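You operate a simulated robot arm through the tools that you are given. There is no shell and no other tool.

The job below is to be done with a simulated two-armed robot. You get a single attempt, and the scene is never put back.

TASK
Heat line A to 30 and line B to 50 degrees.
Fine: set dials A and B, switch heats A and B on and watch displays A and B get there; leave the other controls.

The check looks at the end state, three seconds after you hand in, the way a careful person would. Anything else that was tipped, shoved, dropped, spilled or broken makes it a failure.

THE ROBOT
Two 7-joint arms with fingered hands on one trunk that stands fixed in place. Base frame: the origin is at the foot of the trunk, x ahead of it, y to its left, z up. Lengths are in mm, angles in degrees, forces in N, time in s.
The left shoulder is at [70, 142, 1314], the right one opposite. With the tool pointing down near the work surface each hand reaches from about 420 to 800 mm from the base axis, measured 20 degrees to its own side. Payload 3.6 kg a hand.
The tool frame of a hand sits at the grasp point between the pads (the TCP): z along the fingers, y along the line on which they close. The tips reach 25 mm beyond it. The gripper opens to 88 mm; its body begins 29 mm behind the TCP. The gripper is a hand of 5 fingers: y runs from the thumb to the fingers, the wrist lies at [-13, -97, -162] in the tool frame.
Orientation is that of the tool frame in the base frame, as a unit quaternion [w, x, y, z]. With the fingers straight down and the wrist toward the robot, the tool's x, y and z point along [0, 1, 0], [1, 0, 0] and [0, 0, -1] of the base frame.

THE INTERFACE
- The arms move only by the tool play_rows. It takes "left_plan", "right_plan" or both (then of equal length, played together; a hand with none holds still); each is a list that holds one entry, the list of rows, each a list of 6 numbers: the shift along the base's x, y, z in mm, then the turn, a rotation vector about the base's x, y, z in degrees. In form: [[[x, y, z, ax, ay, az], ...]]. A call has 1 to 20 rows; each row shifts and turns the commanded pose from where the row before left it. A row lasts 0.2 s, in which the tool goes at most 50 mm and 8.6 degrees; a call with a longer step from one row to the next is refused whole. Where a pose cannot be reached the arm comes as near as it can. A force on the tool above 40 N (or 10 N above the force at the start of the call, whichever is more), or a blocked arm, ends the call early, and 0.2 s more pass. In this call time passes only in rows, and 0.2 s behind the last. It gives the time, the measured TCP pose, the force on the tool (base axes), the opening and the grip force at its end, in the units of the frame above (readings bear some noise), with the torque about the TCP (base axes, N m) and any sound that the robot's microphone picked up.
- Cameras (640 x 400 px; columns grow to the right, rows downward): "scene" is now at [126.2, -51.7, 1554.3]; the picture's right is [-0.55, -0.83, 0.00], its down [-0.38, 0.25, -0.89] and it looks along [0.74, -0.49, -0.46] (base axes); focal length 214 px, centre (320, 200). "left" rides on the left gripper at [-59, -79, -105] in its tool frame; the picture's right is [-0.73, -0.32, 0.61], its down [0.62, -0.68, 0.38] and it looks along [0.29, 0.66, 0.70] (tool axes); focal length 234 px, centre (320, 200). "right" rides on the right gripper at [59, -79, -105] in its tool frame; the picture's right is [-0.73, 0.32, -0.61], its down [-0.62, -0.68, 0.38] and it looks along [-0.29, 0.66, 0.70] (tool axes); focal length 234 px, centre (320, 200). There is no depth. A picture from a camera that has moved, and an enlarged one, comes with that camera's place and axes in the base frame and with its lens.
- capture(camera): a new picture of that camera. It takes no simulated time.
- move_column(by): slides the trunk up (or, below 0, down) by that many mm; the arms and the scene camera ride with it, the base frame stays. It gives what a move gives, with no picture.
- move_fingers(index, middle, ring, little, thumb_bend, thumb_turn, hand): sets how far each is bent, from 0 (flat) to 100 (curled in); at 30 the hand is open as for a grip, at 70 the pads meet at the TCP. One left out holds its place. A second passes; each finger stops where it meets its share of the squeeze, and holds until it gets a number again. It is the only way to open and close the hand. It gives what a move gives, with no picture; readings hold the bend of each and the force on index, middle, ring, little, thumb and palm. thumb_turn goes from beside the hand (0) to across from the fingers (100), as for a grip.
- aim_head(pan, tilt): turns the head with the scene camera to pan (to the left, within 86 degrees either way) and tilt (down, from -29 to 69), counted from straight ahead of the robot. It gives what a move gives.
- zoom(camera, box): a new picture of the part [left, top, right, bottom] of that camera's present view, enlarged. It takes no simulated time.
- finish_job(): hands the job in; it is judged then, once.

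Nothing tells you positions but the pictures and the camera data. Unless the task says otherwise, let go and move clear before handing in.

The tools are called after "Call:" as a command line: name --argument value ..., lists and objects as JSON in quotes. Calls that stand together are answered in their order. play_rows: Moves the arms, as the interface text tells. Its arguments: {"type":"object","properties":{"left_plan":{"type":"array","items":{"type":"array","items":{"type":"array","items":{"type":"number"}}}},"right_plan":{"type":"array","items":{"type":"array","items":{"type":"array","items":{"type":"number"}}}}},"required":[]} The other tools are called the same way: move_column (by) moves the trunk up or down; move_fingers (index, middle, ring, little, thumb_bend, thumb_turn, hand) moves the fingers one by one; aim_head (pan, tilt) turns the head that bears the scene camera; capture (camera) takes a picture; zoom (camera, box) takes an enlarged picture of a part of a camera's view; finish_job () hands the job in.

At the start:

```text
time_s: 0.0
left_tool_pos: [457.8, 81.0, 1370.4]
left_orientation: [0.001, 0.707, 0.707, -0.001]
left_force: [0.0, -0.2, 0.0]
left_ft_torque: [0.02, 0.01, -0.03]
left_grip_width: 87.8
left_grip_force: 0.1
left_shape: jaw
left_bend: [30.0, 30.0, 30.0, 30.0, 30.0, 98.0]
left_finger forces: [0.1, 0.0, 0.0, 0.0, 0.1, 0.0]
right_tool_pos: [385.7, -273.4, 1361.5]
right_orientation: [0.0, 0.707, 0.707, 0.0]
right_force: [0.7, -0.1, -0.6]
right_ft_torque: [0.02, -0.01, 0.01]
right_grip_width: 87.6
right_grip_force: 0.0
right_shape: jaw
right_bend: [30.0, 30.0, 30.0, 30.0, 30.0, 98.0]
right_finger forces: [0.0, 0.0, 0.0, 0.0, 0.1, 0.1]
trunk travel left (down, up): [-850.0, 90.0]
head pan, tilt (commanded): [-33.5, 27.1]
```

scene: 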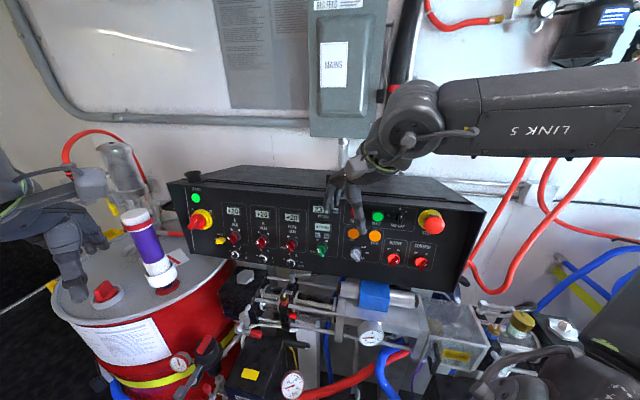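
right: 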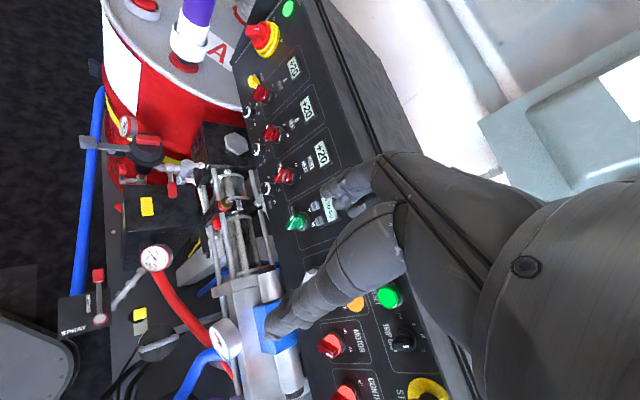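
left: 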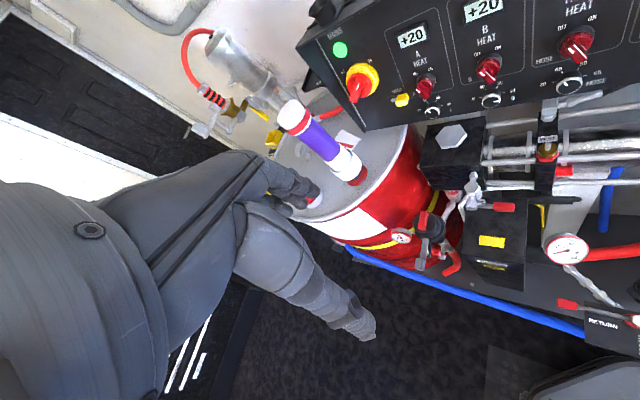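

I see a control panel ahead with displays A, B and hose, each with a red switch and a small dial below it. I'll zoom in to read the labels before moving anything.

Call:
zoom --camera "scene" --box '[160, 160, 340, 280]'

Call:
zoom --camera "left" --box '[300, 0, 640, 160]'

Call:
zoom --camera "scene" --box '[320, 180, 500, 300]'

Call:
zoom --camera "scene" --box '[200, 0, 400, 130]'

```text
3.33 times, centred on (250, 220) of scene
camera zoom: at [126.2, -51.7, 1554.3], right [-0.55, -0.83, 0.0], down [-0.38, 0.25, -0.89], along [0.74, -0.49, -0.46], focal length 715 px, centre (553, 133)
```

zoom: 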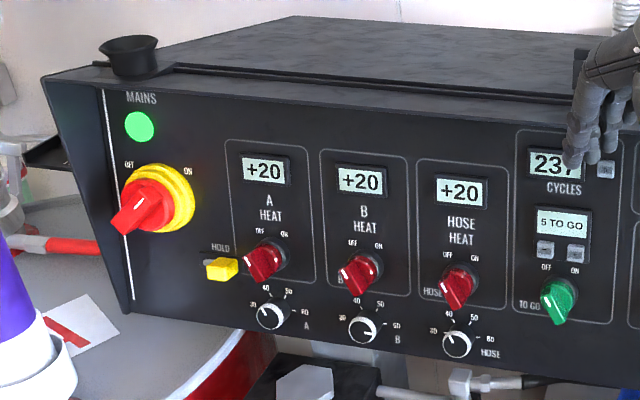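

```text
1.88 times, centred on (470, 80) of left
camera zoom: at [380.0, 21.4, 1475.3], right [-0.32, -0.73, -0.61], down [-0.68, 0.62, -0.38], along [0.66, 0.29, -0.7], focal length 441 px, centre (38, 426)
```

zoom: 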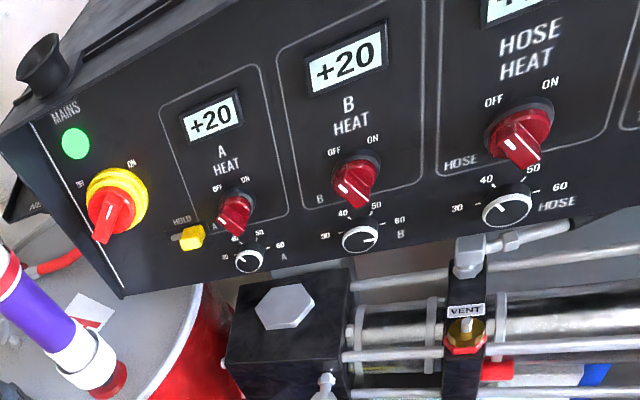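

```text
3.33 times, centred on (410, 240) of scene
camera zoom: at [126.2, -51.7, 1554.3], right [-0.55, -0.83, 0.0], down [-0.38, 0.25, -0.89], along [0.74, -0.49, -0.46], focal length 715 px, centre (20, 67)
```

zoom: 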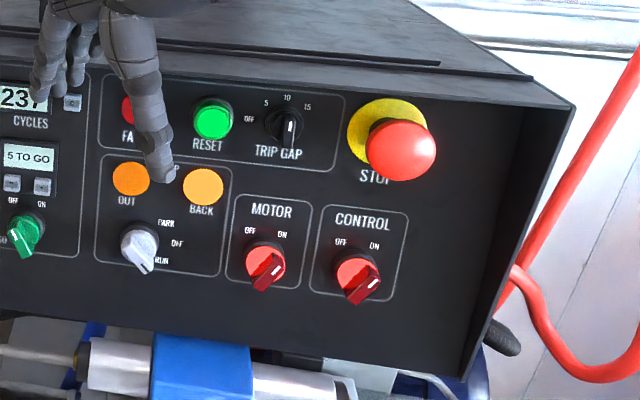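

```text
3.08 times, centred on (300, 65) of scene
camera zoom: at [126.2, -51.7, 1554.3], right [-0.55, -0.83, 0.0], down [-0.38, 0.25, -0.89], along [0.74, -0.49, -0.46], focal length 660 px, centre (382, 615)
```

zoom: 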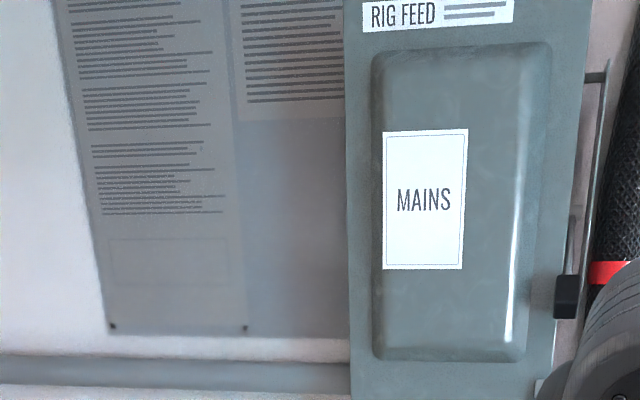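

The panel seems to be about 750 mm ahead, facing back and left. I'll zoom in tighter on the A and B dials, switches and displays for detail.

Call:
zoom --camera "scene" --box '[215, 200, 279, 270]'

Call:
zoom --camera "left" --box '[390, 60, 530, 145]'

Call:
zoom --camera "scene" --box '[175, 175, 255, 245]'

Call:
zoom --camera "right" --box '[230, 40, 350, 200]'

```text
5.71 times, centred on (247, 235) of scene
camera zoom: at [126.2, -51.7, 1554.3], right [-0.55, -0.83, 0.0], down [-0.38, 0.25, -0.89], along [0.74, -0.49, -0.46], focal length 1226 px, centre (737, 0)
```

zoom: 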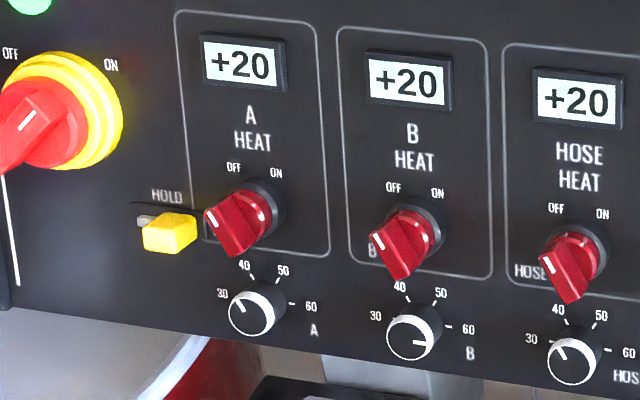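

```text
4.57 times, centred on (460, 102) of left
camera zoom: at [380.0, 21.4, 1475.3], right [-0.32, -0.73, -0.61], down [-0.68, 0.62, -0.38], along [0.66, 0.29, -0.7], focal length 1070 px, centre (-320, 646)
```

zoom: 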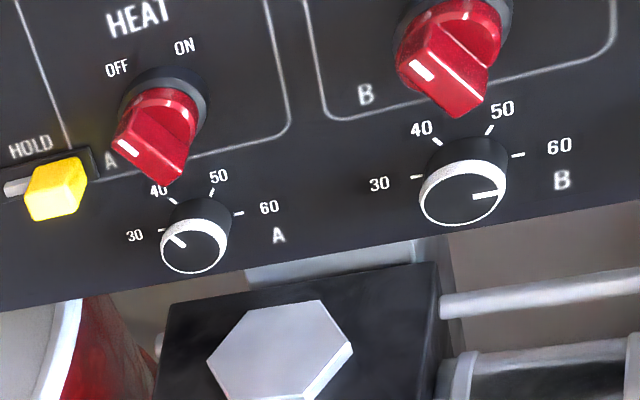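

```text
5.71 times, centred on (215, 210) of scene
camera zoom: at [126.2, -51.7, 1554.3], right [-0.55, -0.83, 0.0], down [-0.38, 0.25, -0.89], along [0.74, -0.49, -0.46], focal length 1226 px, centre (920, 143)
```

zoom: 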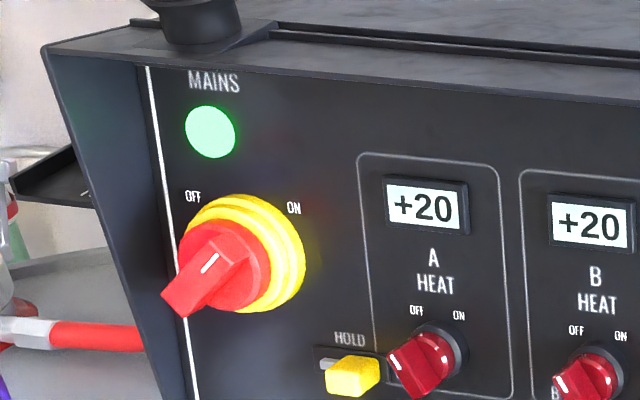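

```text
2.50 times, centred on (290, 120) of right
camera zoom: at [306.5, -213.9, 1467.9], right [0.32, -0.73, 0.61], down [-0.68, -0.62, -0.38], along [0.66, -0.29, -0.7], focal length 585 px, centre (395, 400)
```

zoom: 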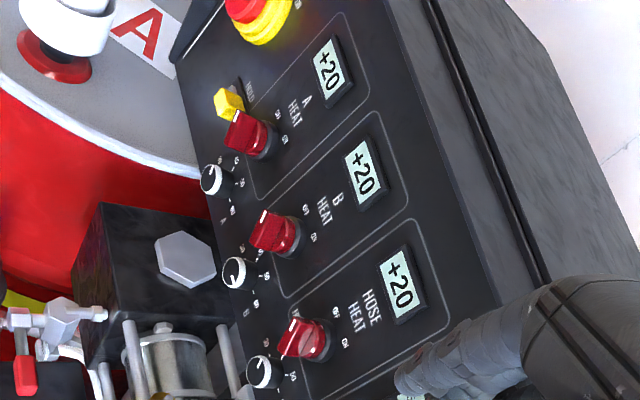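

Dial A sits at about 37 and dial B at about 60. Both heats are OFF, and a yellow HOLD slider sits close to switch A. I'll look around the arms and below the panel for obstacles before moving.

Call:
aim_head --pan -10 --tilt 45

Call:
capture --camera "scene"

Call:
aim_head --pan 20 --tilt 30

Call:
capture --camera "scene"

```text
time_s: 0.9
left_tool_pos: [457.8, 79.6, 1369.6]
left_orientation: [0.0, 0.707, 0.707, 0.0]
left_force: [0.7, -0.3, -0.2]
left_ft_torque: [0.03, -0.03, 0.01]
left_grip_width: 87.4
left_grip_force: 0.3
left_shape: jaw
left_bend: [30.0, 30.0, 30.0, 30.0, 30.0, 98.0]
left_finger forces: [0.0, 0.1, 0.0, 0.0, 0.0, 0.0]
right_tool_pos: [385.0, -272.6, 1361.7]
right_orientation: [0.0, 0.707, 0.707, 0.0]
right_force: [0.1, 0.8, -0.2]
right_ft_torque: [0.0, 0.02, -0.02]
right_grip_width: 87.7
right_grip_force: 0.0
right_shape: jaw
right_bend: [30.0, 30.0, 30.0, 30.0, 30.0, 98.0]
right_finger forces: [0.0, 0.0, 0.0, 0.0, 0.1, 0.1]
trunk travel left (down, up): [-850.0, 90.0]
head pan, tilt (commanded): [-10.0, 45.0]
```

```text
taken
camera scene: at [130.0, -15.3, 1527.1], right [-0.17, -0.98, 0.0], down [-0.7, 0.12, -0.71], along [0.7, -0.12, -0.71], focal length 214 px, centre (320, 200)
```

scene: 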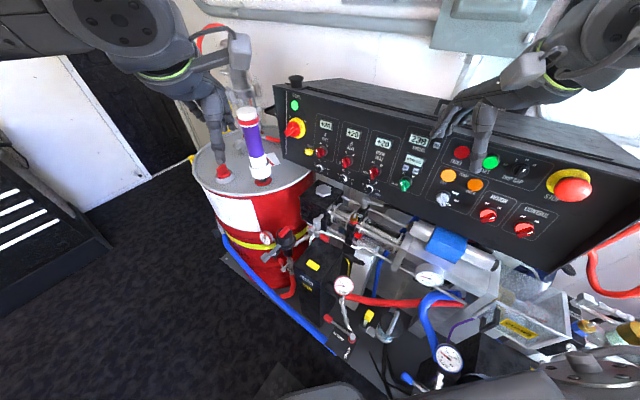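

```text
time_s: 1.8
left_tool_pos: [459.3, 80.5, 1369.8]
left_orientation: [0.0, 0.707, 0.707, -0.001]
left_force: [0.7, -0.2, 0.0]
left_ft_torque: [0.0, -0.01, 0.0]
left_grip_width: 87.8
left_grip_force: 0.0
left_shape: jaw
left_bend: [30.0, 30.0, 30.0, 30.0, 30.0, 98.0]
left_finger forces: [0.1, 0.1, 0.1, 0.1, 0.0, 0.0]
right_tool_pos: [385.5, -273.0, 1360.9]
right_orientation: [0.0, 0.708, 0.707, 0.0]
right_force: [-0.3, -0.5, 0.0]
right_ft_torque: [-0.01, 0.01, 0.01]
right_grip_width: 87.7
right_grip_force: 0.1
right_shape: jaw
right_bend: [30.0, 30.0, 30.0, 30.0, 30.0, 98.0]
right_finger forces: [0.0, 0.0, 0.0, 0.1, 0.1, 0.0]
trunk travel left (down, up): [-850.0, 90.0]
head pan, tilt (commanded): [20.0, 30.0]
```

```text
taken
camera scene: at [134.9, 29.7, 1549.7], right [0.34, -0.94, 0.0], down [-0.47, -0.17, -0.87], along [0.81, 0.3, -0.5], focal length 214 px, centre (320, 200)
```

scene: 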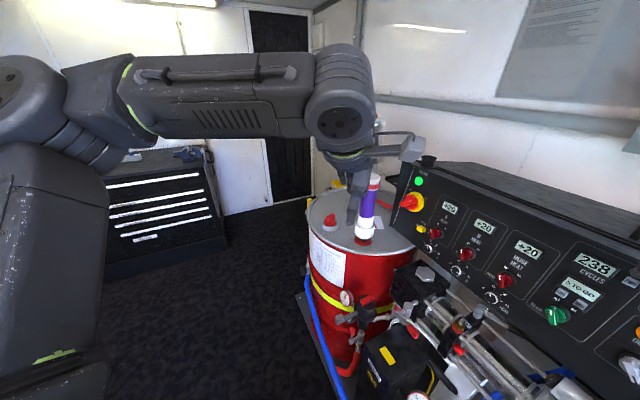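

The cycle counter is ticking, so the machine is running, and the purple tube stands on the drum well left of dial A. I'll aim the head at the A/B controls and take matching zooms from all three cameras to fix the panel plane.

Call:
aim_head --pan -14 --tilt 36

Call:
zoom --camera "scene" --box '[270, 130, 410, 220]'

Call:
zoom --camera "left" --box '[370, 0, 530, 130]'

Call:
zoom --camera "right" --box '[230, 50, 330, 160]'

```text
time_s: 2.8
left_tool_pos: [457.4, 80.3, 1371.4]
left_orientation: [0.001, 0.707, 0.707, 0.0]
left_force: [-0.4, 0.2, -0.8]
left_ft_torque: [0.02, -0.01, 0.01]
left_grip_width: 87.2
left_grip_force: 0.1
left_shape: jaw
left_bend: [30.0, 30.0, 30.0, 30.0, 30.0, 98.0]
left_finger forces: [0.0, 0.1, 0.1, 0.1, 0.0, 0.1]
right_tool_pos: [384.6, -274.6, 1362.1]
right_orientation: [0.0, 0.707, 0.707, 0.0]
right_force: [-0.3, 0.1, 0.2]
right_ft_torque: [0.0, 0.01, -0.01]
right_grip_width: 87.7
right_grip_force: 0.1
right_shape: jaw
right_bend: [30.0, 30.0, 30.0, 30.0, 30.0, 98.0]
right_finger forces: [0.0, 0.0, 0.0, 0.1, 0.0, 0.1]
trunk travel left (down, up): [-850.0, 90.0]
head pan, tilt (commanded): [-14.0, 36.0]
```

```text
4.44 times, centred on (340, 175) of scene
camera zoom: at [134.9, -22.1, 1540.4], right [-0.24, -0.97, 0.0], down [-0.57, 0.14, -0.81], along [0.79, -0.19, -0.59], focal length 953 px, centre (231, 311)
```

zoom: 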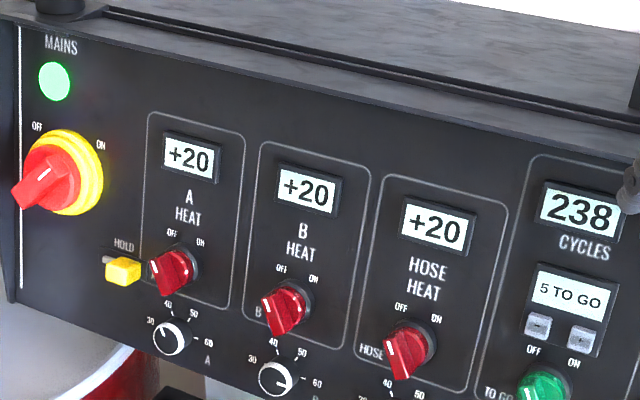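

```text
3.08 times, centred on (450, 65) of left
camera zoom: at [380.0, 21.5, 1475.3], right [-0.32, -0.73, -0.61], down [-0.68, 0.62, -0.38], along [0.66, 0.29, -0.7], focal length 720 px, centre (-80, 615)
```

zoom: 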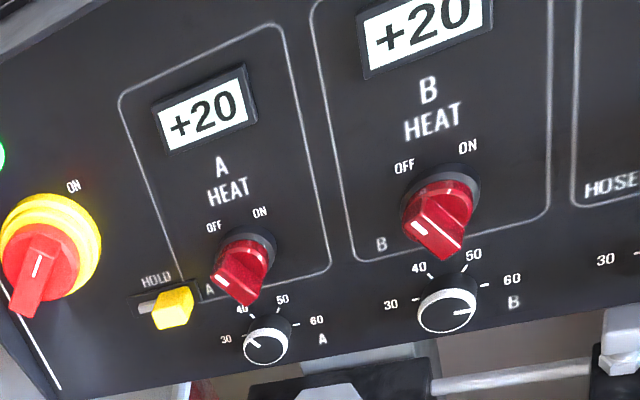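

```text
3.64 times, centred on (280, 105) of right
camera zoom: at [306.5, -213.9, 1467.9], right [0.32, -0.73, 0.61], down [-0.68, -0.62, -0.38], along [0.66, -0.29, -0.7], focal length 852 px, centre (466, 546)
```

zoom: 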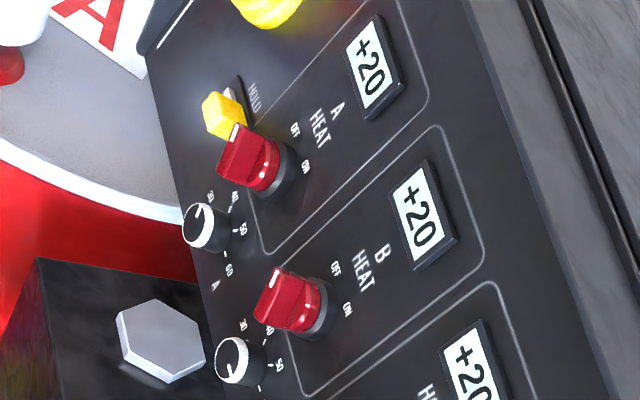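

From triangulation, the panel's printed right is [-0.70, -0.71, 0] and its outward normal [-0.70, 0.69, 0.19]. Dial A is at about [757, -130, 1060] and dial B at about [688, -200, 1060]. I'll turn the left hand to face the panel while it's still about 250 mm away, then look at the finger layout.

Call:
play_rows --left_plan '[[[10, -6, -15, -6.8, -2.86, 3.45], [10, -6, -15, -6.8, -2.86, 3.45], [10, -6, -15, -6.8, -2.86, 3.45], [10, -6, -15, -6.8, -2.86, 3.45], [10, -6, -15, -6.8, -2.86, 3.45], [10, -6, -15, -6.8, -2.86, 3.45], [10, -6, -15, -6.8, -2.86, 3.45], [10, -6, -15, -6.8, -2.86, 3.45], [10, -6, -15, -6.8, -2.86, 3.45], [10, -6, -15, -6.8, -2.86, 3.45], [10, -6, -15, -6.8, -2.86, 3.45]]]'

Call:
capture --camera "scene"

Call:
capture --camera "right"

Call:
capture --camera "left"

```text
time_s: 5.2
left_tool_pos: [568.4, 14.5, 1204.8]
left_orientation: [0.591, 0.29, 0.713, -0.24]
left_force: [0.0, -0.5, 0.2]
left_ft_torque: [0.02, -0.03, -0.01]
left_grip_width: 88.0
left_grip_force: 0.0
left_shape: jaw
left_bend: [30.0, 30.0, 30.0, 30.0, 30.0, 98.0]
left_finger forces: [0.0, 0.0, 0.1, 0.1, 0.0, 0.0]
right_tool_pos: [383.7, -275.6, 1361.5]
right_orientation: [-0.001, 0.708, 0.706, 0.001]
right_force: [0.4, 0.1, 0.9]
right_ft_torque: [0.02, -0.02, 0.03]
right_grip_width: 87.7
right_grip_force: 0.0
right_shape: jaw
right_bend: [30.0, 30.0, 30.0, 30.0, 30.0, 98.0]
right_finger forces: [0.1, 0.1, 0.0, 0.0, 0.0, 0.1]
trunk travel left (down, up): [-850.0, 90.0]
head pan, tilt (commanded): [-14.0, 36.0]
```

```text
taken
camera scene: at [134.5, -23.6, 1540.4], right [-0.24, -0.97, 0.0], down [-0.57, 0.14, -0.81], along [0.79, -0.19, -0.59], focal length 214 px, centre (320, 200)
```

scene: 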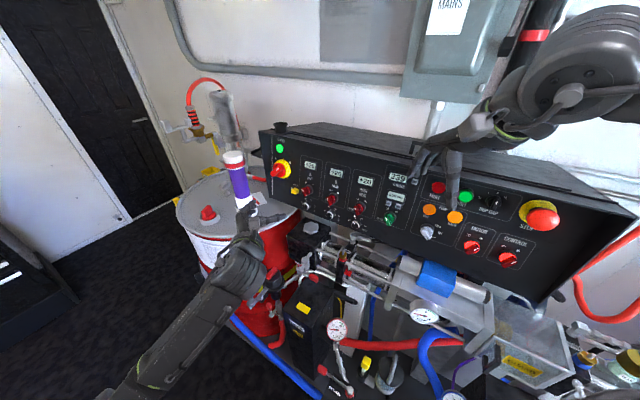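

```text
taken
camera right: at [306.2, -215.2, 1467.8], right [0.32, -0.73, 0.61], down [-0.68, -0.62, -0.38], along [0.66, -0.29, -0.7], focal length 234 px, centre (320, 200)
```

right: 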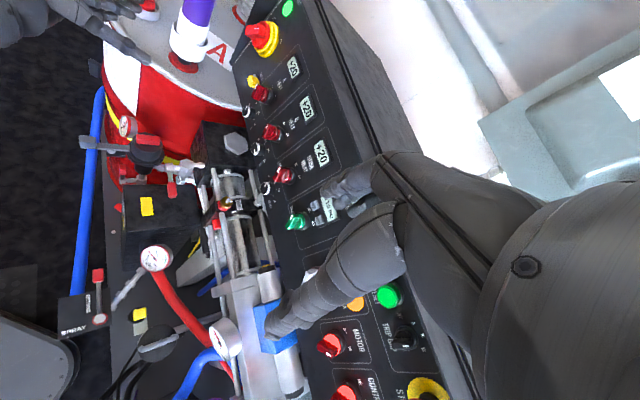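

```text
taken
camera left: at [448.0, 22.2, 1281.7], right [0.3, -0.74, 0.6], down [-0.29, -0.67, -0.68], along [0.91, 0.03, -0.41], focal length 234 px, centre (320, 200)
```

left: 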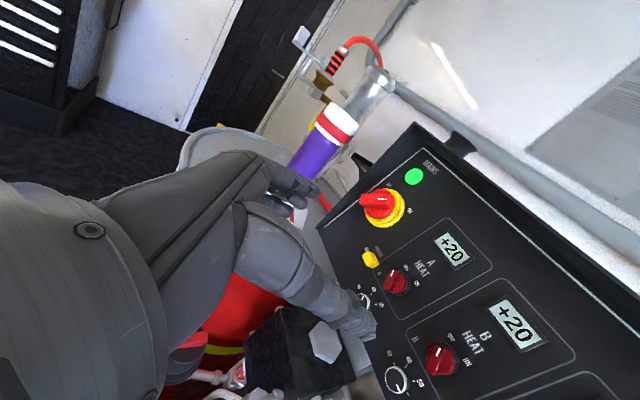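

The left hand now faces the panel with its index finger uppermost and its thumb on the panel's right side. I'll look closely at the fingers, then try pinch shapes here in free space.

Call:
zoom --camera "scene" --box '[180, 180, 320, 300]'

Call:
zoom --camera "left" --box '[200, 130, 400, 360]'

Call:
zoom --camera "right" --box '[0, 0, 200, 120]'

```text
3.33 times, centred on (250, 240) of scene
camera zoom: at [134.5, -23.6, 1540.4], right [-0.24, -0.97, 0.0], down [-0.57, 0.14, -0.81], along [0.79, -0.19, -0.59], focal length 715 px, centre (553, 67)
```

zoom: 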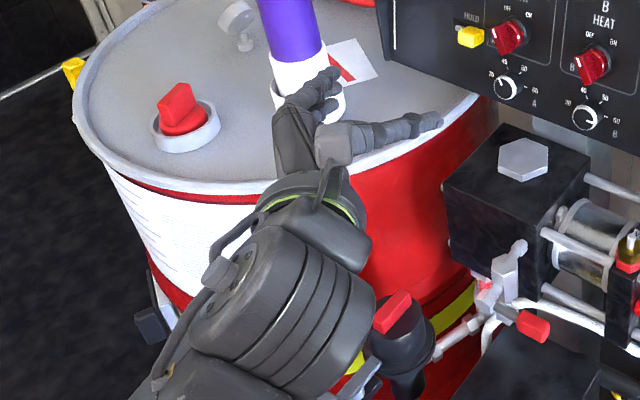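

```text
1.74 times, centred on (300, 245) of left
camera zoom: at [448.0, 22.2, 1281.7], right [0.3, -0.74, 0.6], down [-0.29, -0.67, -0.68], along [0.91, 0.03, -0.41], focal length 407 px, centre (355, 122)
```

zoom: 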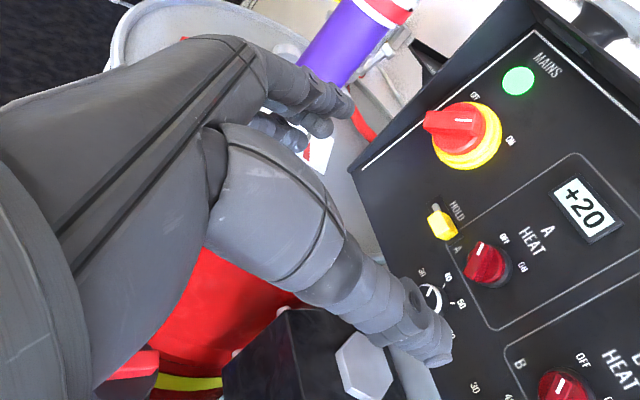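

```text
3.20 times, centred on (100, 60) of right
camera zoom: at [306.2, -215.2, 1467.8], right [0.32, -0.73, 0.61], down [-0.68, -0.62, -0.38], along [0.66, -0.29, -0.7], focal length 749 px, centre (1024, 648)
```

zoom: 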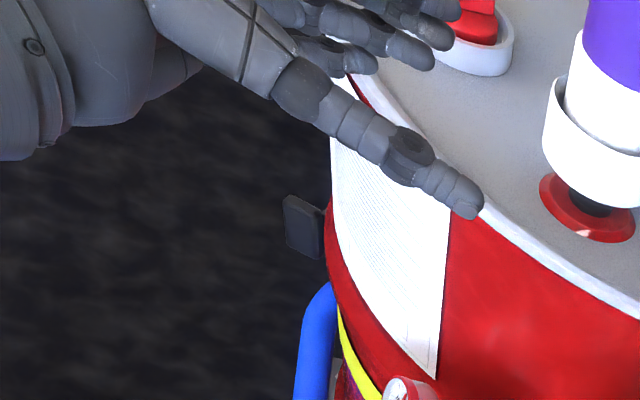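

The fingers and a long thumb are clearly visible. I'll curl the ring and little fingers away and half-close the index, middle and thumb in free air to see where the pads go.

Call:
move_fingers --hand "left" --index 52 --middle 52 --ring 100 --little 100 --thumb_bend 52

Call:
zoom --camera "scene" --box '[200, 180, 300, 250]'

Call:
zoom --camera "left" --box '[200, 130, 400, 360]'

Call:
zoom --camera "right" --box '[40, 0, 180, 84]'

```text
time_s: 6.2
left_tool_pos: [569.5, 14.4, 1202.9]
left_orientation: [0.591, 0.29, 0.713, -0.24]
left_force: [0.5, -0.1, -0.4]
left_ft_torque: [-0.02, 0.01, 0.0]
left_grip_width: 37.7
left_grip_force: 0.1
left_shape: fingers
left_bend: [52.0, 52.0, 100.0, 100.0, 52.0, 98.0]
left_finger forces: [0.1, 0.0, 0.0, 0.0, 0.1, 0.0]
right_tool_pos: [385.4, -273.2, 1362.0]
right_orientation: [0.001, 0.707, 0.707, 0.0]
right_force: [-0.2, 0.0, -0.6]
right_ft_torque: [-0.04, -0.02, 0.0]
right_grip_width: 87.7
right_grip_force: 0.0
right_shape: jaw
right_bend: [30.0, 30.0, 30.0, 30.0, 30.0, 98.0]
right_finger forces: [0.0, 0.0, 0.1, 0.1, 0.0, 0.0]
trunk travel left (down, up): [-850.0, 90.0]
head pan, tilt (commanded): [-14.0, 36.0]
```

```text
5.71 times, centred on (250, 215) of scene
camera zoom: at [135.0, -22.1, 1540.4], right [-0.24, -0.97, 0.0], down [-0.57, 0.14, -0.81], along [0.79, -0.2, -0.59], focal length 1226 px, centre (720, 114)
```

zoom: 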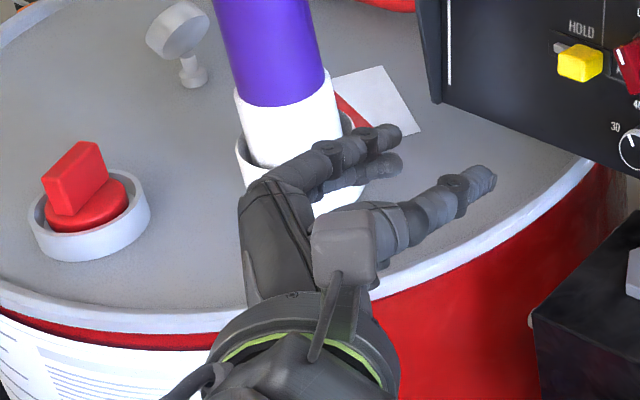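

```text
1.74 times, centred on (300, 245) of left
camera zoom: at [448.3, 23.1, 1281.7], right [0.3, -0.74, 0.6], down [-0.29, -0.67, -0.68], along [0.91, 0.03, -0.41], focal length 407 px, centre (355, 122)
```

zoom: 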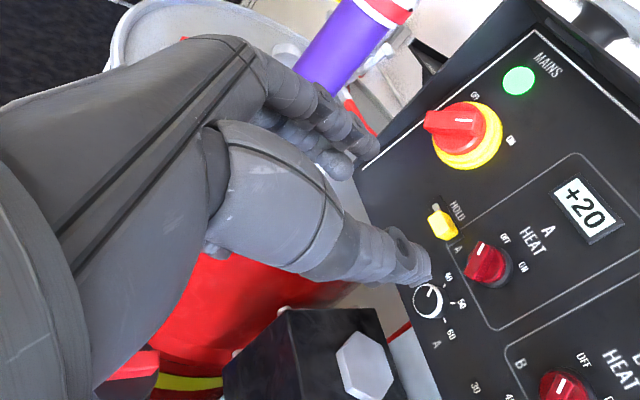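

```text
4.57 times, centred on (110, 42) of right
camera zoom: at [306.6, -213.8, 1467.9], right [0.32, -0.73, 0.61], down [-0.68, -0.62, -0.38], along [0.66, -0.29, -0.7], focal length 1070 px, centre (1280, 922)
```

zoom: 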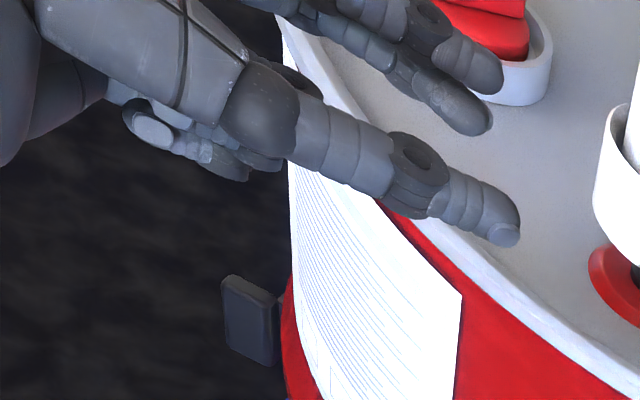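

The index and middle now sit parallel, opposing the thumb at a 37.7 mm gap, with the ring and little fingers tucked away, so this works as a pincer. I'll zoom on dial and switch A from the left camera to measure knob size and height.

Call:
zoom --camera "left" --box '[340, 210, 480, 310]'

Call:
zoom --camera "left" --box '[370, 310, 500, 400]'

Call:
zoom --camera "right" --box '[235, 65, 295, 165]'

Call:
zoom --camera "scene" --box '[280, 155, 380, 220]'

```text
4.00 times, centred on (410, 260) of left
camera zoom: at [448.3, 23.1, 1281.7], right [0.3, -0.74, 0.6], down [-0.29, -0.67, -0.68], along [0.91, 0.03, -0.41], focal length 937 px, centre (-40, -40)
```

zoom: 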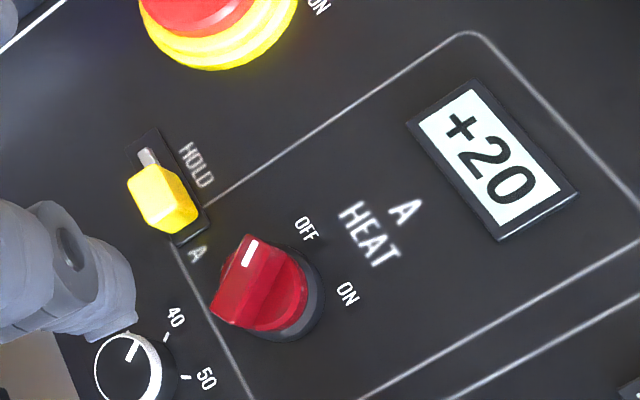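

```text
4.44 times, centred on (435, 355) of left
camera zoom: at [448.3, 23.1, 1281.7], right [0.3, -0.74, 0.6], down [-0.29, -0.67, -0.68], along [0.91, 0.03, -0.41], focal length 1041 px, centre (-191, -489)
```

zoom: 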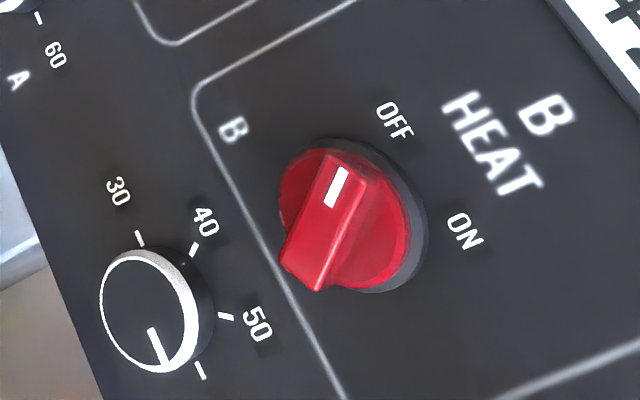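

```text
4.00 times, centred on (265, 115) of right
camera zoom: at [306.6, -213.8, 1467.9], right [0.32, -0.73, 0.61], down [-0.68, -0.62, -0.38], along [0.66, -0.29, -0.7], focal length 937 px, centre (540, 540)
```

zoom: 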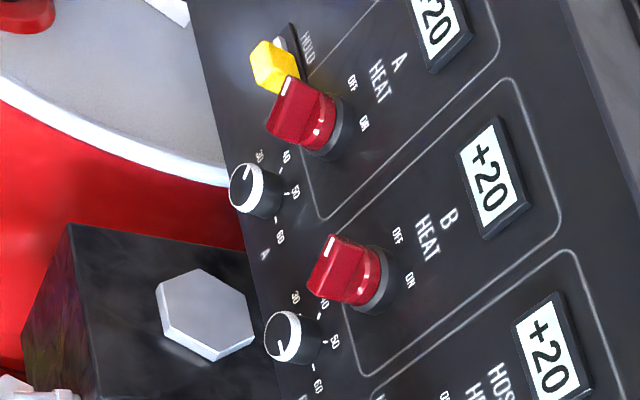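

```text
6.15 times, centred on (330, 188) of scene
camera zoom: at [135.0, -22.1, 1540.4], right [-0.24, -0.97, 0.0], down [-0.57, 0.14, -0.81], along [0.79, -0.2, -0.59], focal length 1320 px, centre (258, 277)
```

zoom: 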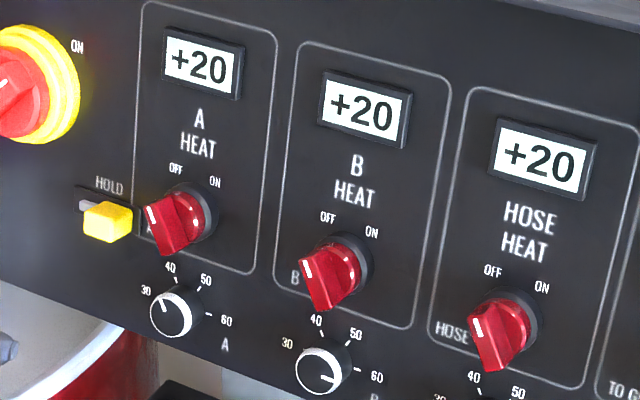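

Dial knobs are about 27 mm wide and 14 mm tall. The scale marks are at -90°, -30°, +30° and +90° for 30, 40, 50 and 60. I'll zoom hard on the two pointers to read their present angles.

Call:
zoom --camera "scene" --box '[298, 192, 322, 210]'

Call:
zoom --camera "scene" --box '[320, 200, 348, 220]'

Call:
zoom --camera "left" --box '[355, 285, 395, 315]'

Call:
zoom --camera "left" --box '[380, 360, 430, 400]'

```text
16.00 times, centred on (310, 201) of scene
camera zoom: at [135.0, -22.1, 1540.4], right [-0.24, -0.97, 0.0], down [-0.57, 0.14, -0.81], along [0.79, -0.2, -0.59], focal length 3432 px, centre (480, 184)
```

zoom: 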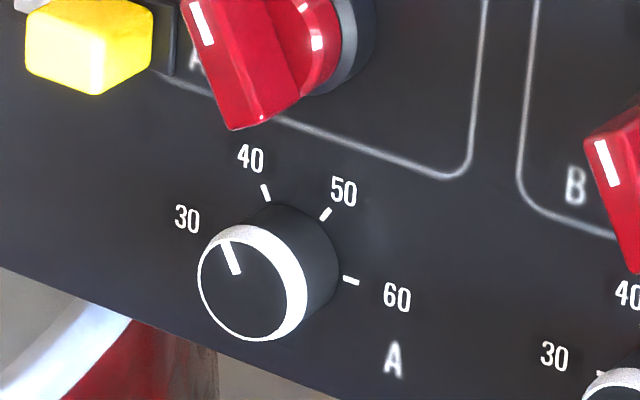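

```text
16.00 times, centred on (334, 210) of scene
camera zoom: at [135.0, -22.1, 1540.4], right [-0.24, -0.97, 0.0], down [-0.57, 0.14, -0.81], along [0.79, -0.2, -0.59], focal length 3432 px, centre (96, 40)
```

zoom: 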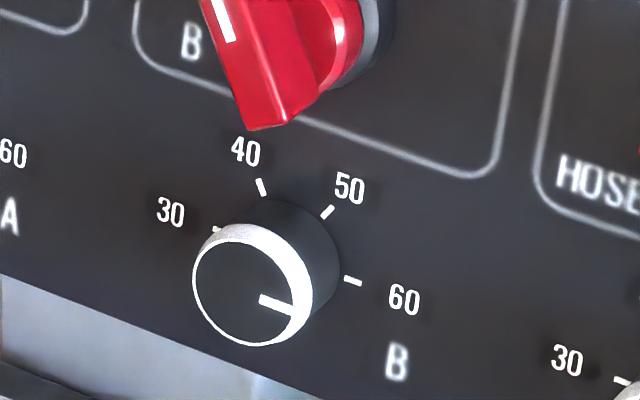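

```text
13.33 times, centred on (375, 300) of left
camera zoom: at [448.3, 23.1, 1281.7], right [0.3, -0.74, 0.6], down [-0.29, -0.67, -0.68], along [0.91, 0.03, -0.41], focal length 3122 px, centre (-413, -1133)
```

zoom: 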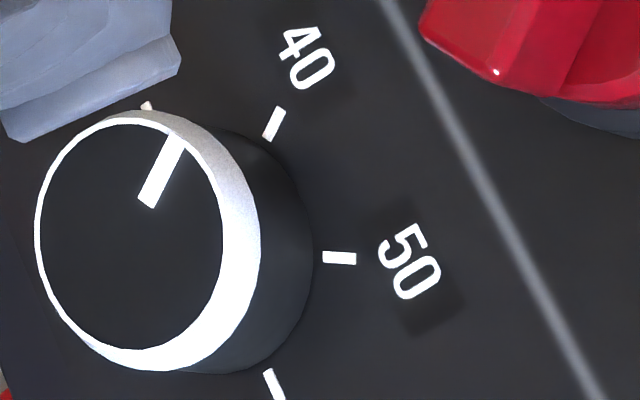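

```text
10.00 times, centred on (405, 380) of left
camera zoom: at [448.3, 23.1, 1281.7], right [0.3, -0.74, 0.6], down [-0.29, -0.67, -0.68], along [0.91, 0.03, -0.41], focal length 2342 px, centre (-530, -1600)
```

zoom: 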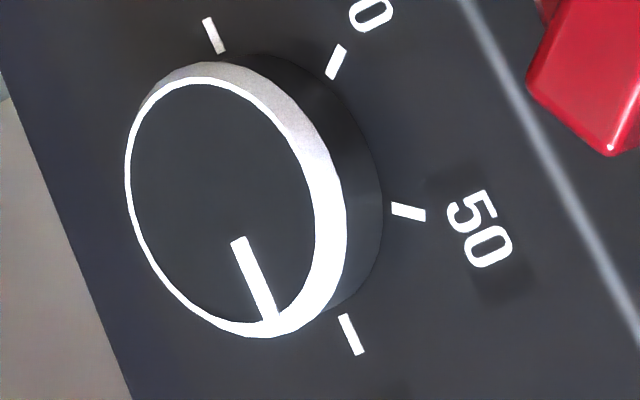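

Dial A is at 40 and dial B at 60, so each needs a 60° counter-clockwise turn. I'll bring the left hand onto dial A's axis at 120 mm standoff with the pincer opened, then check alignment.

Call:
play_rows --left_plan '[[[13, -7.75, -14.75, 0, 0, 0], [13, -7.75, -14.75, 0, 0, 0], [13, -7.75, -14.75, 0, 0, 0], [13, -7.75, -14.75, 0, 0, 0], [13, -7.75, -14.75, 0, 0, 0], [13, -7.75, -14.75, 0, 0, 0], [13, -7.75, -14.75, 0, 0, 0], [13, -7.75, -14.75, 0, 0, 0]]]'

Call:
move_fingers --hand "left" --index 42 --middle 42 --thumb_bend 42

Call:
capture --camera "left"

Call:
zoom --camera "scene" --box '[240, 140, 400, 240]'

Call:
zoom --camera "right" --box '[120, 20, 320, 160]'

```text
time_s: 8.1
left_tool_pos: [686.2, 33.0, 1051.5]
left_orientation: [0.574, 0.311, 0.74, -0.162]
left_force: [0.3, -0.1, -0.3]
left_ft_torque: [0.0, 0.01, -0.01]
left_grip_width: 37.6
left_grip_force: 0.0
left_shape: fingers
left_bend: [52.0, 52.0, 100.0, 100.0, 52.0, 98.0]
left_finger forces: [0.0, 0.1, 0.0, 0.0, 0.0, 0.1]
right_tool_pos: [387.1, -274.0, 1360.8]
right_orientation: [0.0, 0.706, 0.708, -0.001]
right_force: [-0.2, -0.3, 1.0]
right_ft_torque: [-0.02, -0.01, 0.01]
right_grip_width: 87.8
right_grip_force: 0.0
right_shape: jaw
right_bend: [30.0, 30.0, 30.0, 30.0, 30.0, 98.0]
right_finger forces: [0.0, 0.0, 0.1, 0.1, 0.1, 0.0]
trunk travel left (down, up): [-850.0, 90.0]
head pan, tilt (commanded): [-14.0, 36.0]
stopped in row 8 (left hand): the arm was blocked; the commanded pose is now the measured one
```

```text
time_s: 9.1
left_tool_pos: [686.5, 34.2, 1052.6]
left_orientation: [0.574, 0.311, 0.74, -0.163]
left_force: [1.0, 1.0, 0.6]
left_ft_torque: [0.04, -0.03, -0.04]
left_grip_width: 58.9
left_grip_force: 0.0
left_shape: fingers
left_bend: [42.0, 42.0, 100.0, 100.0, 42.0, 98.0]
left_finger forces: [0.0, 0.1, 0.1, 0.0, 0.0, 0.0]
right_tool_pos: [385.6, -273.4, 1361.7]
right_orientation: [0.0, 0.707, 0.707, 0.0]
right_force: [-0.1, -0.1, -0.8]
right_ft_torque: [0.01, -0.02, -0.03]
right_grip_width: 87.8
right_grip_force: 0.1
right_shape: jaw
right_bend: [30.0, 30.0, 30.0, 30.0, 30.0, 98.0]
right_finger forces: [0.0, 0.1, 0.0, 0.0, 0.0, 0.0]
trunk travel left (down, up): [-850.0, 90.0]
head pan, tilt (commanded): [-14.0, 36.0]
```

```text
taken
camera left: at [566.3, 20.6, 1129.8], right [0.35, -0.8, 0.48], down [-0.25, -0.57, -0.78], along [0.9, 0.16, -0.4], focal length 234 px, centre (320, 200)
```

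left: 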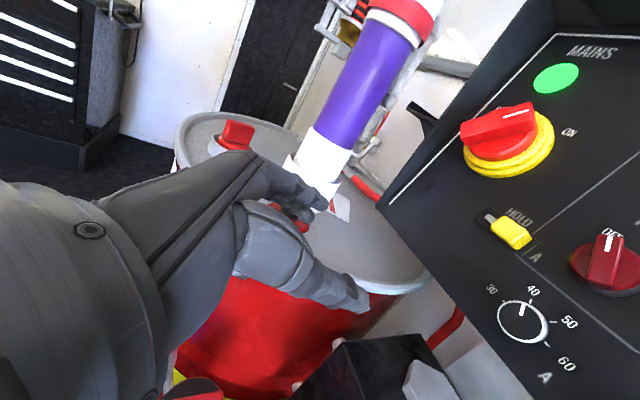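

```text
4.00 times, centred on (320, 190) of scene
camera zoom: at [135.0, -22.2, 1540.4], right [-0.24, -0.97, 0.0], down [-0.57, 0.14, -0.81], along [0.79, -0.2, -0.59], focal length 858 px, centre (320, 240)
```

zoom: 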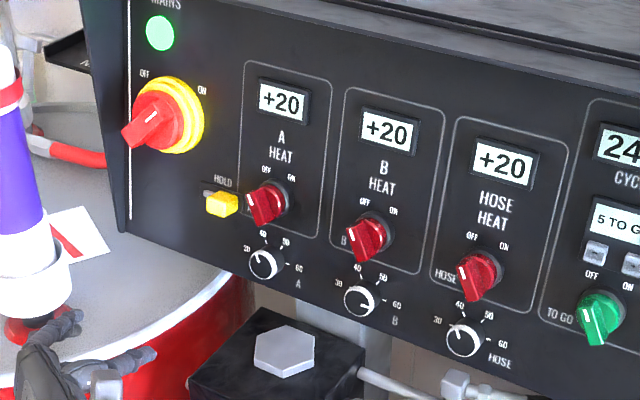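

```text
2.86 times, centred on (220, 90) of right
camera zoom: at [306.6, -213.9, 1467.8], right [0.32, -0.73, 0.61], down [-0.68, -0.62, -0.38], along [0.66, -0.29, -0.7], focal length 669 px, centre (606, 514)
```

zoom: 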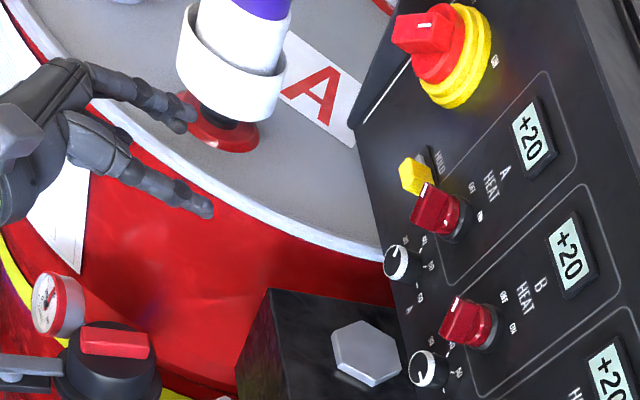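

The arm was blocked short of the target and drifted to [686, 33, 1052]. I need to see whether it touched something or hit a joint limit, so I'll look before moving.

Call:
capture --camera "scene"

Call:
aim_head --pan 10 --tilt 50

Call:
capture --camera "scene"

Call:
capture --camera "right"

```text
taken
camera scene: at [135.0, -22.2, 1540.4], right [-0.24, -0.97, 0.0], down [-0.57, 0.14, -0.81], along [0.79, -0.2, -0.59], focal length 214 px, centre (320, 200)
```

scene: 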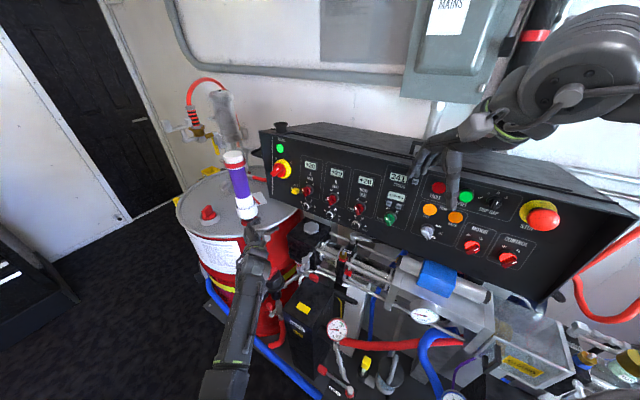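

```text
time_s: 9.9
left_tool_pos: [687.2, 35.3, 1052.4]
left_orientation: [0.573, 0.311, 0.74, -0.162]
left_force: [0.3, 0.5, -0.2]
left_ft_torque: [-0.01, 0.02, 0.02]
left_grip_width: 58.5
left_grip_force: 0.0
left_shape: fingers
left_bend: [42.0, 42.0, 100.0, 100.0, 42.0, 98.0]
left_finger forces: [0.0, 0.1, 0.0, 0.1, 0.0, 0.1]
right_tool_pos: [385.4, -274.2, 1361.5]
right_orientation: [0.0, 0.707, 0.707, 0.0]
right_force: [0.2, -0.1, 0.2]
right_ft_torque: [0.03, 0.0, 0.03]
right_grip_width: 87.7
right_grip_force: 0.0
right_shape: jaw
right_bend: [30.0, 30.0, 30.0, 30.0, 30.0, 98.0]
right_finger forces: [0.1, 0.0, 0.0, 0.0, 0.0, 0.0]
trunk travel left (down, up): [-850.0, 90.0]
head pan, tilt (commanded): [10.0, 50.0]
```

```text
taken
camera scene: at [125.8, 12.1, 1520.2], right [0.17, -0.98, 0.0], down [-0.75, -0.13, -0.64], along [0.63, 0.11, -0.77], focal length 214 px, centre (320, 200)
```

scene: 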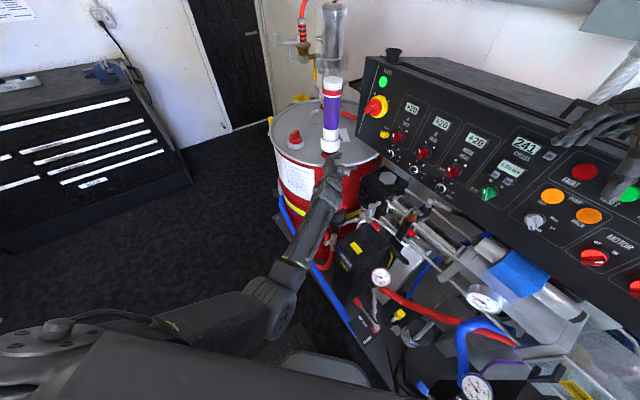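

```text
taken
camera right: at [306.5, -214.1, 1467.8], right [0.32, -0.73, 0.61], down [-0.68, -0.62, -0.38], along [0.66, -0.29, -0.7], focal length 234 px, centre (320, 200)
```

right: 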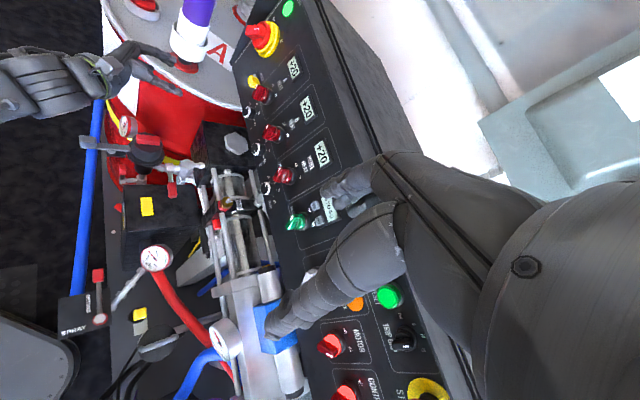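

The valve below is at z ≈ 824, far under the forearm, so it wasn't the obstacle. The elbow has dropped in against the trunk. I'll look at the arm's posture directly.

Call:
aim_head --pan 35 --tilt 60

Call:
capture --camera "scene"

```text
time_s: 10.8
left_tool_pos: [686.1, 34.2, 1052.4]
left_orientation: [0.574, 0.31, 0.74, -0.163]
left_force: [-0.3, -0.7, 1.0]
left_ft_torque: [-0.02, -0.01, 0.0]
left_grip_width: 58.7
left_grip_force: 0.0
left_shape: fingers
left_bend: [42.0, 42.0, 100.0, 100.0, 42.0, 98.0]
left_finger forces: [0.0, 0.0, 0.0, 0.0, 0.0, 0.1]
right_tool_pos: [385.5, -274.0, 1361.6]
right_orientation: [-0.001, 0.707, 0.707, 0.0]
right_force: [0.5, -0.5, -0.5]
right_ft_torque: [-0.01, 0.01, 0.0]
right_grip_width: 87.6
right_grip_force: 0.0
right_shape: jaw
right_bend: [30.0, 30.0, 30.0, 30.0, 30.0, 98.0]
right_finger forces: [0.0, 0.0, 0.0, 0.1, 0.0, 0.1]
trunk travel left (down, up): [-850.0, 90.0]
head pan, tilt (commanded): [35.0, 60.0]
```

```text
taken
camera scene: at [104.6, 37.0, 1507.6], right [0.57, -0.82, 0.0], down [-0.71, -0.5, -0.5], along [0.41, 0.29, -0.87], focal length 214 px, centre (320, 200)
```

scene: 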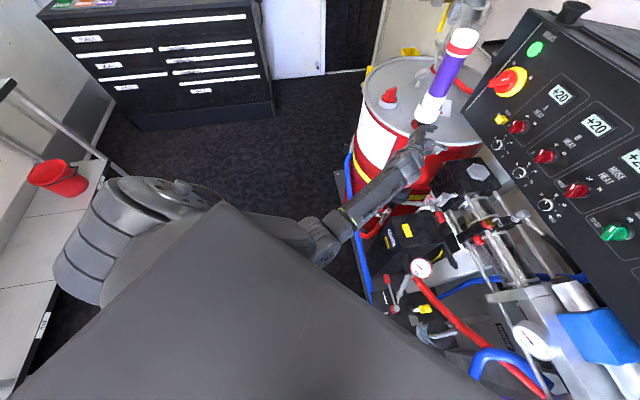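

The upper arm is jammed against the robot's own torso because the hand's thumb-up posture tucked the elbow in; nothing in the scene was touched. I'll back off up and out, then roll the hand palm-down (fingers above the knob, thumb below) so the elbow stays out.

Call:
play_rows --left_plan '[[[-14.7, 3.3, 19.1, 0, 0, 0], [-14.7, 3.3, 19.1, 0, 0, 0], [-14.7, 3.3, 19.1, 0, 0, 0], [-14.7, 3.3, 19.1, 0, 0, 0], [-14.7, 3.3, 19.1, 0, 0, 0], [-14.7, 3.3, 19.1, 0, 0, 0], [-14.7, 3.3, 19.1, 0, 0, 0], [-14.7, 3.3, 19.1, 0, 0, 0], [-14.7, 3.3, 19.1, 0, 0, 0], [-14.7, 3.3, 19.1, 0, 0, 0], [-14.7, 3.3, 19.1, 0, 0, 0], [-14.7, 3.3, 19.1, 0, 0, 0], [-14.7, 3.3, 19.1, 0, 0, 0], [-14.7, 3.3, 19.1, 0, 0, 0]]]'

Call:
capture --camera "scene"

```text
time_s: 12.1
left_tool_pos: [640.7, 104.4, 1204.6]
left_orientation: [0.602, 0.346, 0.717, -0.063]
left_force: [0.1, -0.3, 0.5]
left_ft_torque: [-0.02, 0.0, 0.03]
left_grip_width: 58.9
left_grip_force: 0.0
left_shape: fingers
left_bend: [42.0, 42.0, 100.0, 100.0, 42.0, 98.0]
left_finger forces: [0.0, 0.0, 0.0, 0.1, 0.0, 0.0]
right_tool_pos: [385.1, -273.7, 1362.4]
right_orientation: [0.0, 0.707, 0.707, 0.0]
right_force: [-0.8, 0.8, -0.1]
right_ft_torque: [0.01, -0.03, 0.0]
right_grip_width: 87.5
right_grip_force: 0.0
right_shape: jaw
right_bend: [30.0, 30.0, 30.0, 30.0, 30.0, 98.0]
right_finger forces: [0.0, 0.0, 0.0, 0.1, 0.0, 0.0]
trunk travel left (down, up): [-850.0, 90.0]
head pan, tilt (commanded): [35.0, 60.0]
stopped in row 6 (left hand): the arm was blocked; the commanded pose is now the measured one
```

```text
taken
camera scene: at [104.1, 37.4, 1507.6], right [0.57, -0.82, 0.0], down [-0.71, -0.5, -0.5], along [0.41, 0.29, -0.87], focal length 214 px, centre (320, 200)
```

scene: 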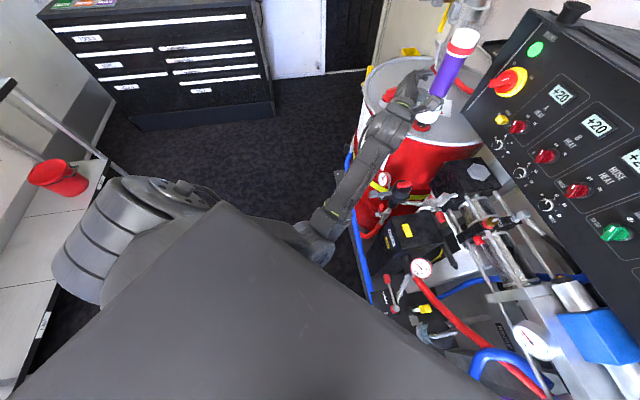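

I'm still jammed against the torso when retreating. Reversing the original rotation (fingers back to pointing down) at this spot should lift the wrist and swing the elbow back out, so I'll do that with a slight rise.

Call:
play_rows --left_plan '[[[0, 0, 6, 5.88, 4.77, -3.28], [0, 0, 6, 5.88, 4.77, -3.28], [0, 0, 6, 5.88, 4.77, -3.28], [0, 0, 6, 5.88, 4.77, -3.28], [0, 0, 6, 5.88, 4.77, -3.28]]]'

Call:
capture --camera "scene"

```text
time_s: 13.3
left_tool_pos: [641.3, 104.5, 1233.0]
left_orientation: [0.318, 0.562, 0.763, -0.033]
left_force: [0.1, 0.6, -0.2]
left_ft_torque: [0.04, 0.02, -0.03]
left_grip_width: 58.9
left_grip_force: 0.2
left_shape: fingers
left_bend: [42.0, 42.0, 100.0, 100.0, 42.0, 98.0]
left_finger forces: [0.0, 0.1, 0.1, 0.1, 0.1, 0.0]
right_tool_pos: [384.8, -275.8, 1362.3]
right_orientation: [0.0, 0.707, 0.707, 0.002]
right_force: [0.0, 0.0, -0.1]
right_ft_torque: [0.02, -0.02, -0.02]
right_grip_width: 87.5
right_grip_force: 0.1
right_shape: jaw
right_bend: [30.0, 30.0, 30.0, 30.0, 30.0, 98.0]
right_finger forces: [0.0, 0.0, 0.0, 0.0, 0.0, 0.0]
trunk travel left (down, up): [-850.0, 90.0]
head pan, tilt (commanded): [35.0, 60.0]
```

```text
taken
camera scene: at [104.5, 35.0, 1507.6], right [0.57, -0.82, 0.0], down [-0.71, -0.5, -0.5], along [0.41, 0.29, -0.87], focal length 214 px, centre (320, 200)
```

scene: 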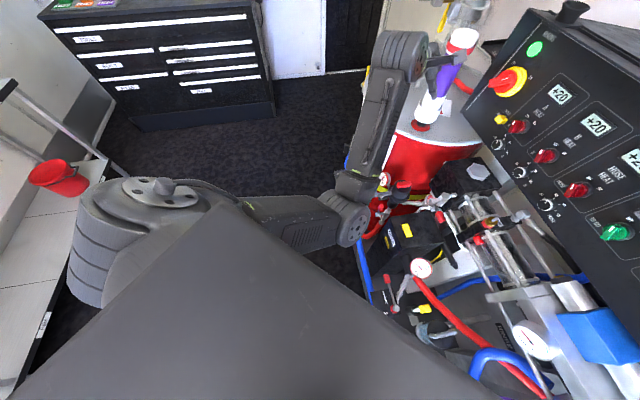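

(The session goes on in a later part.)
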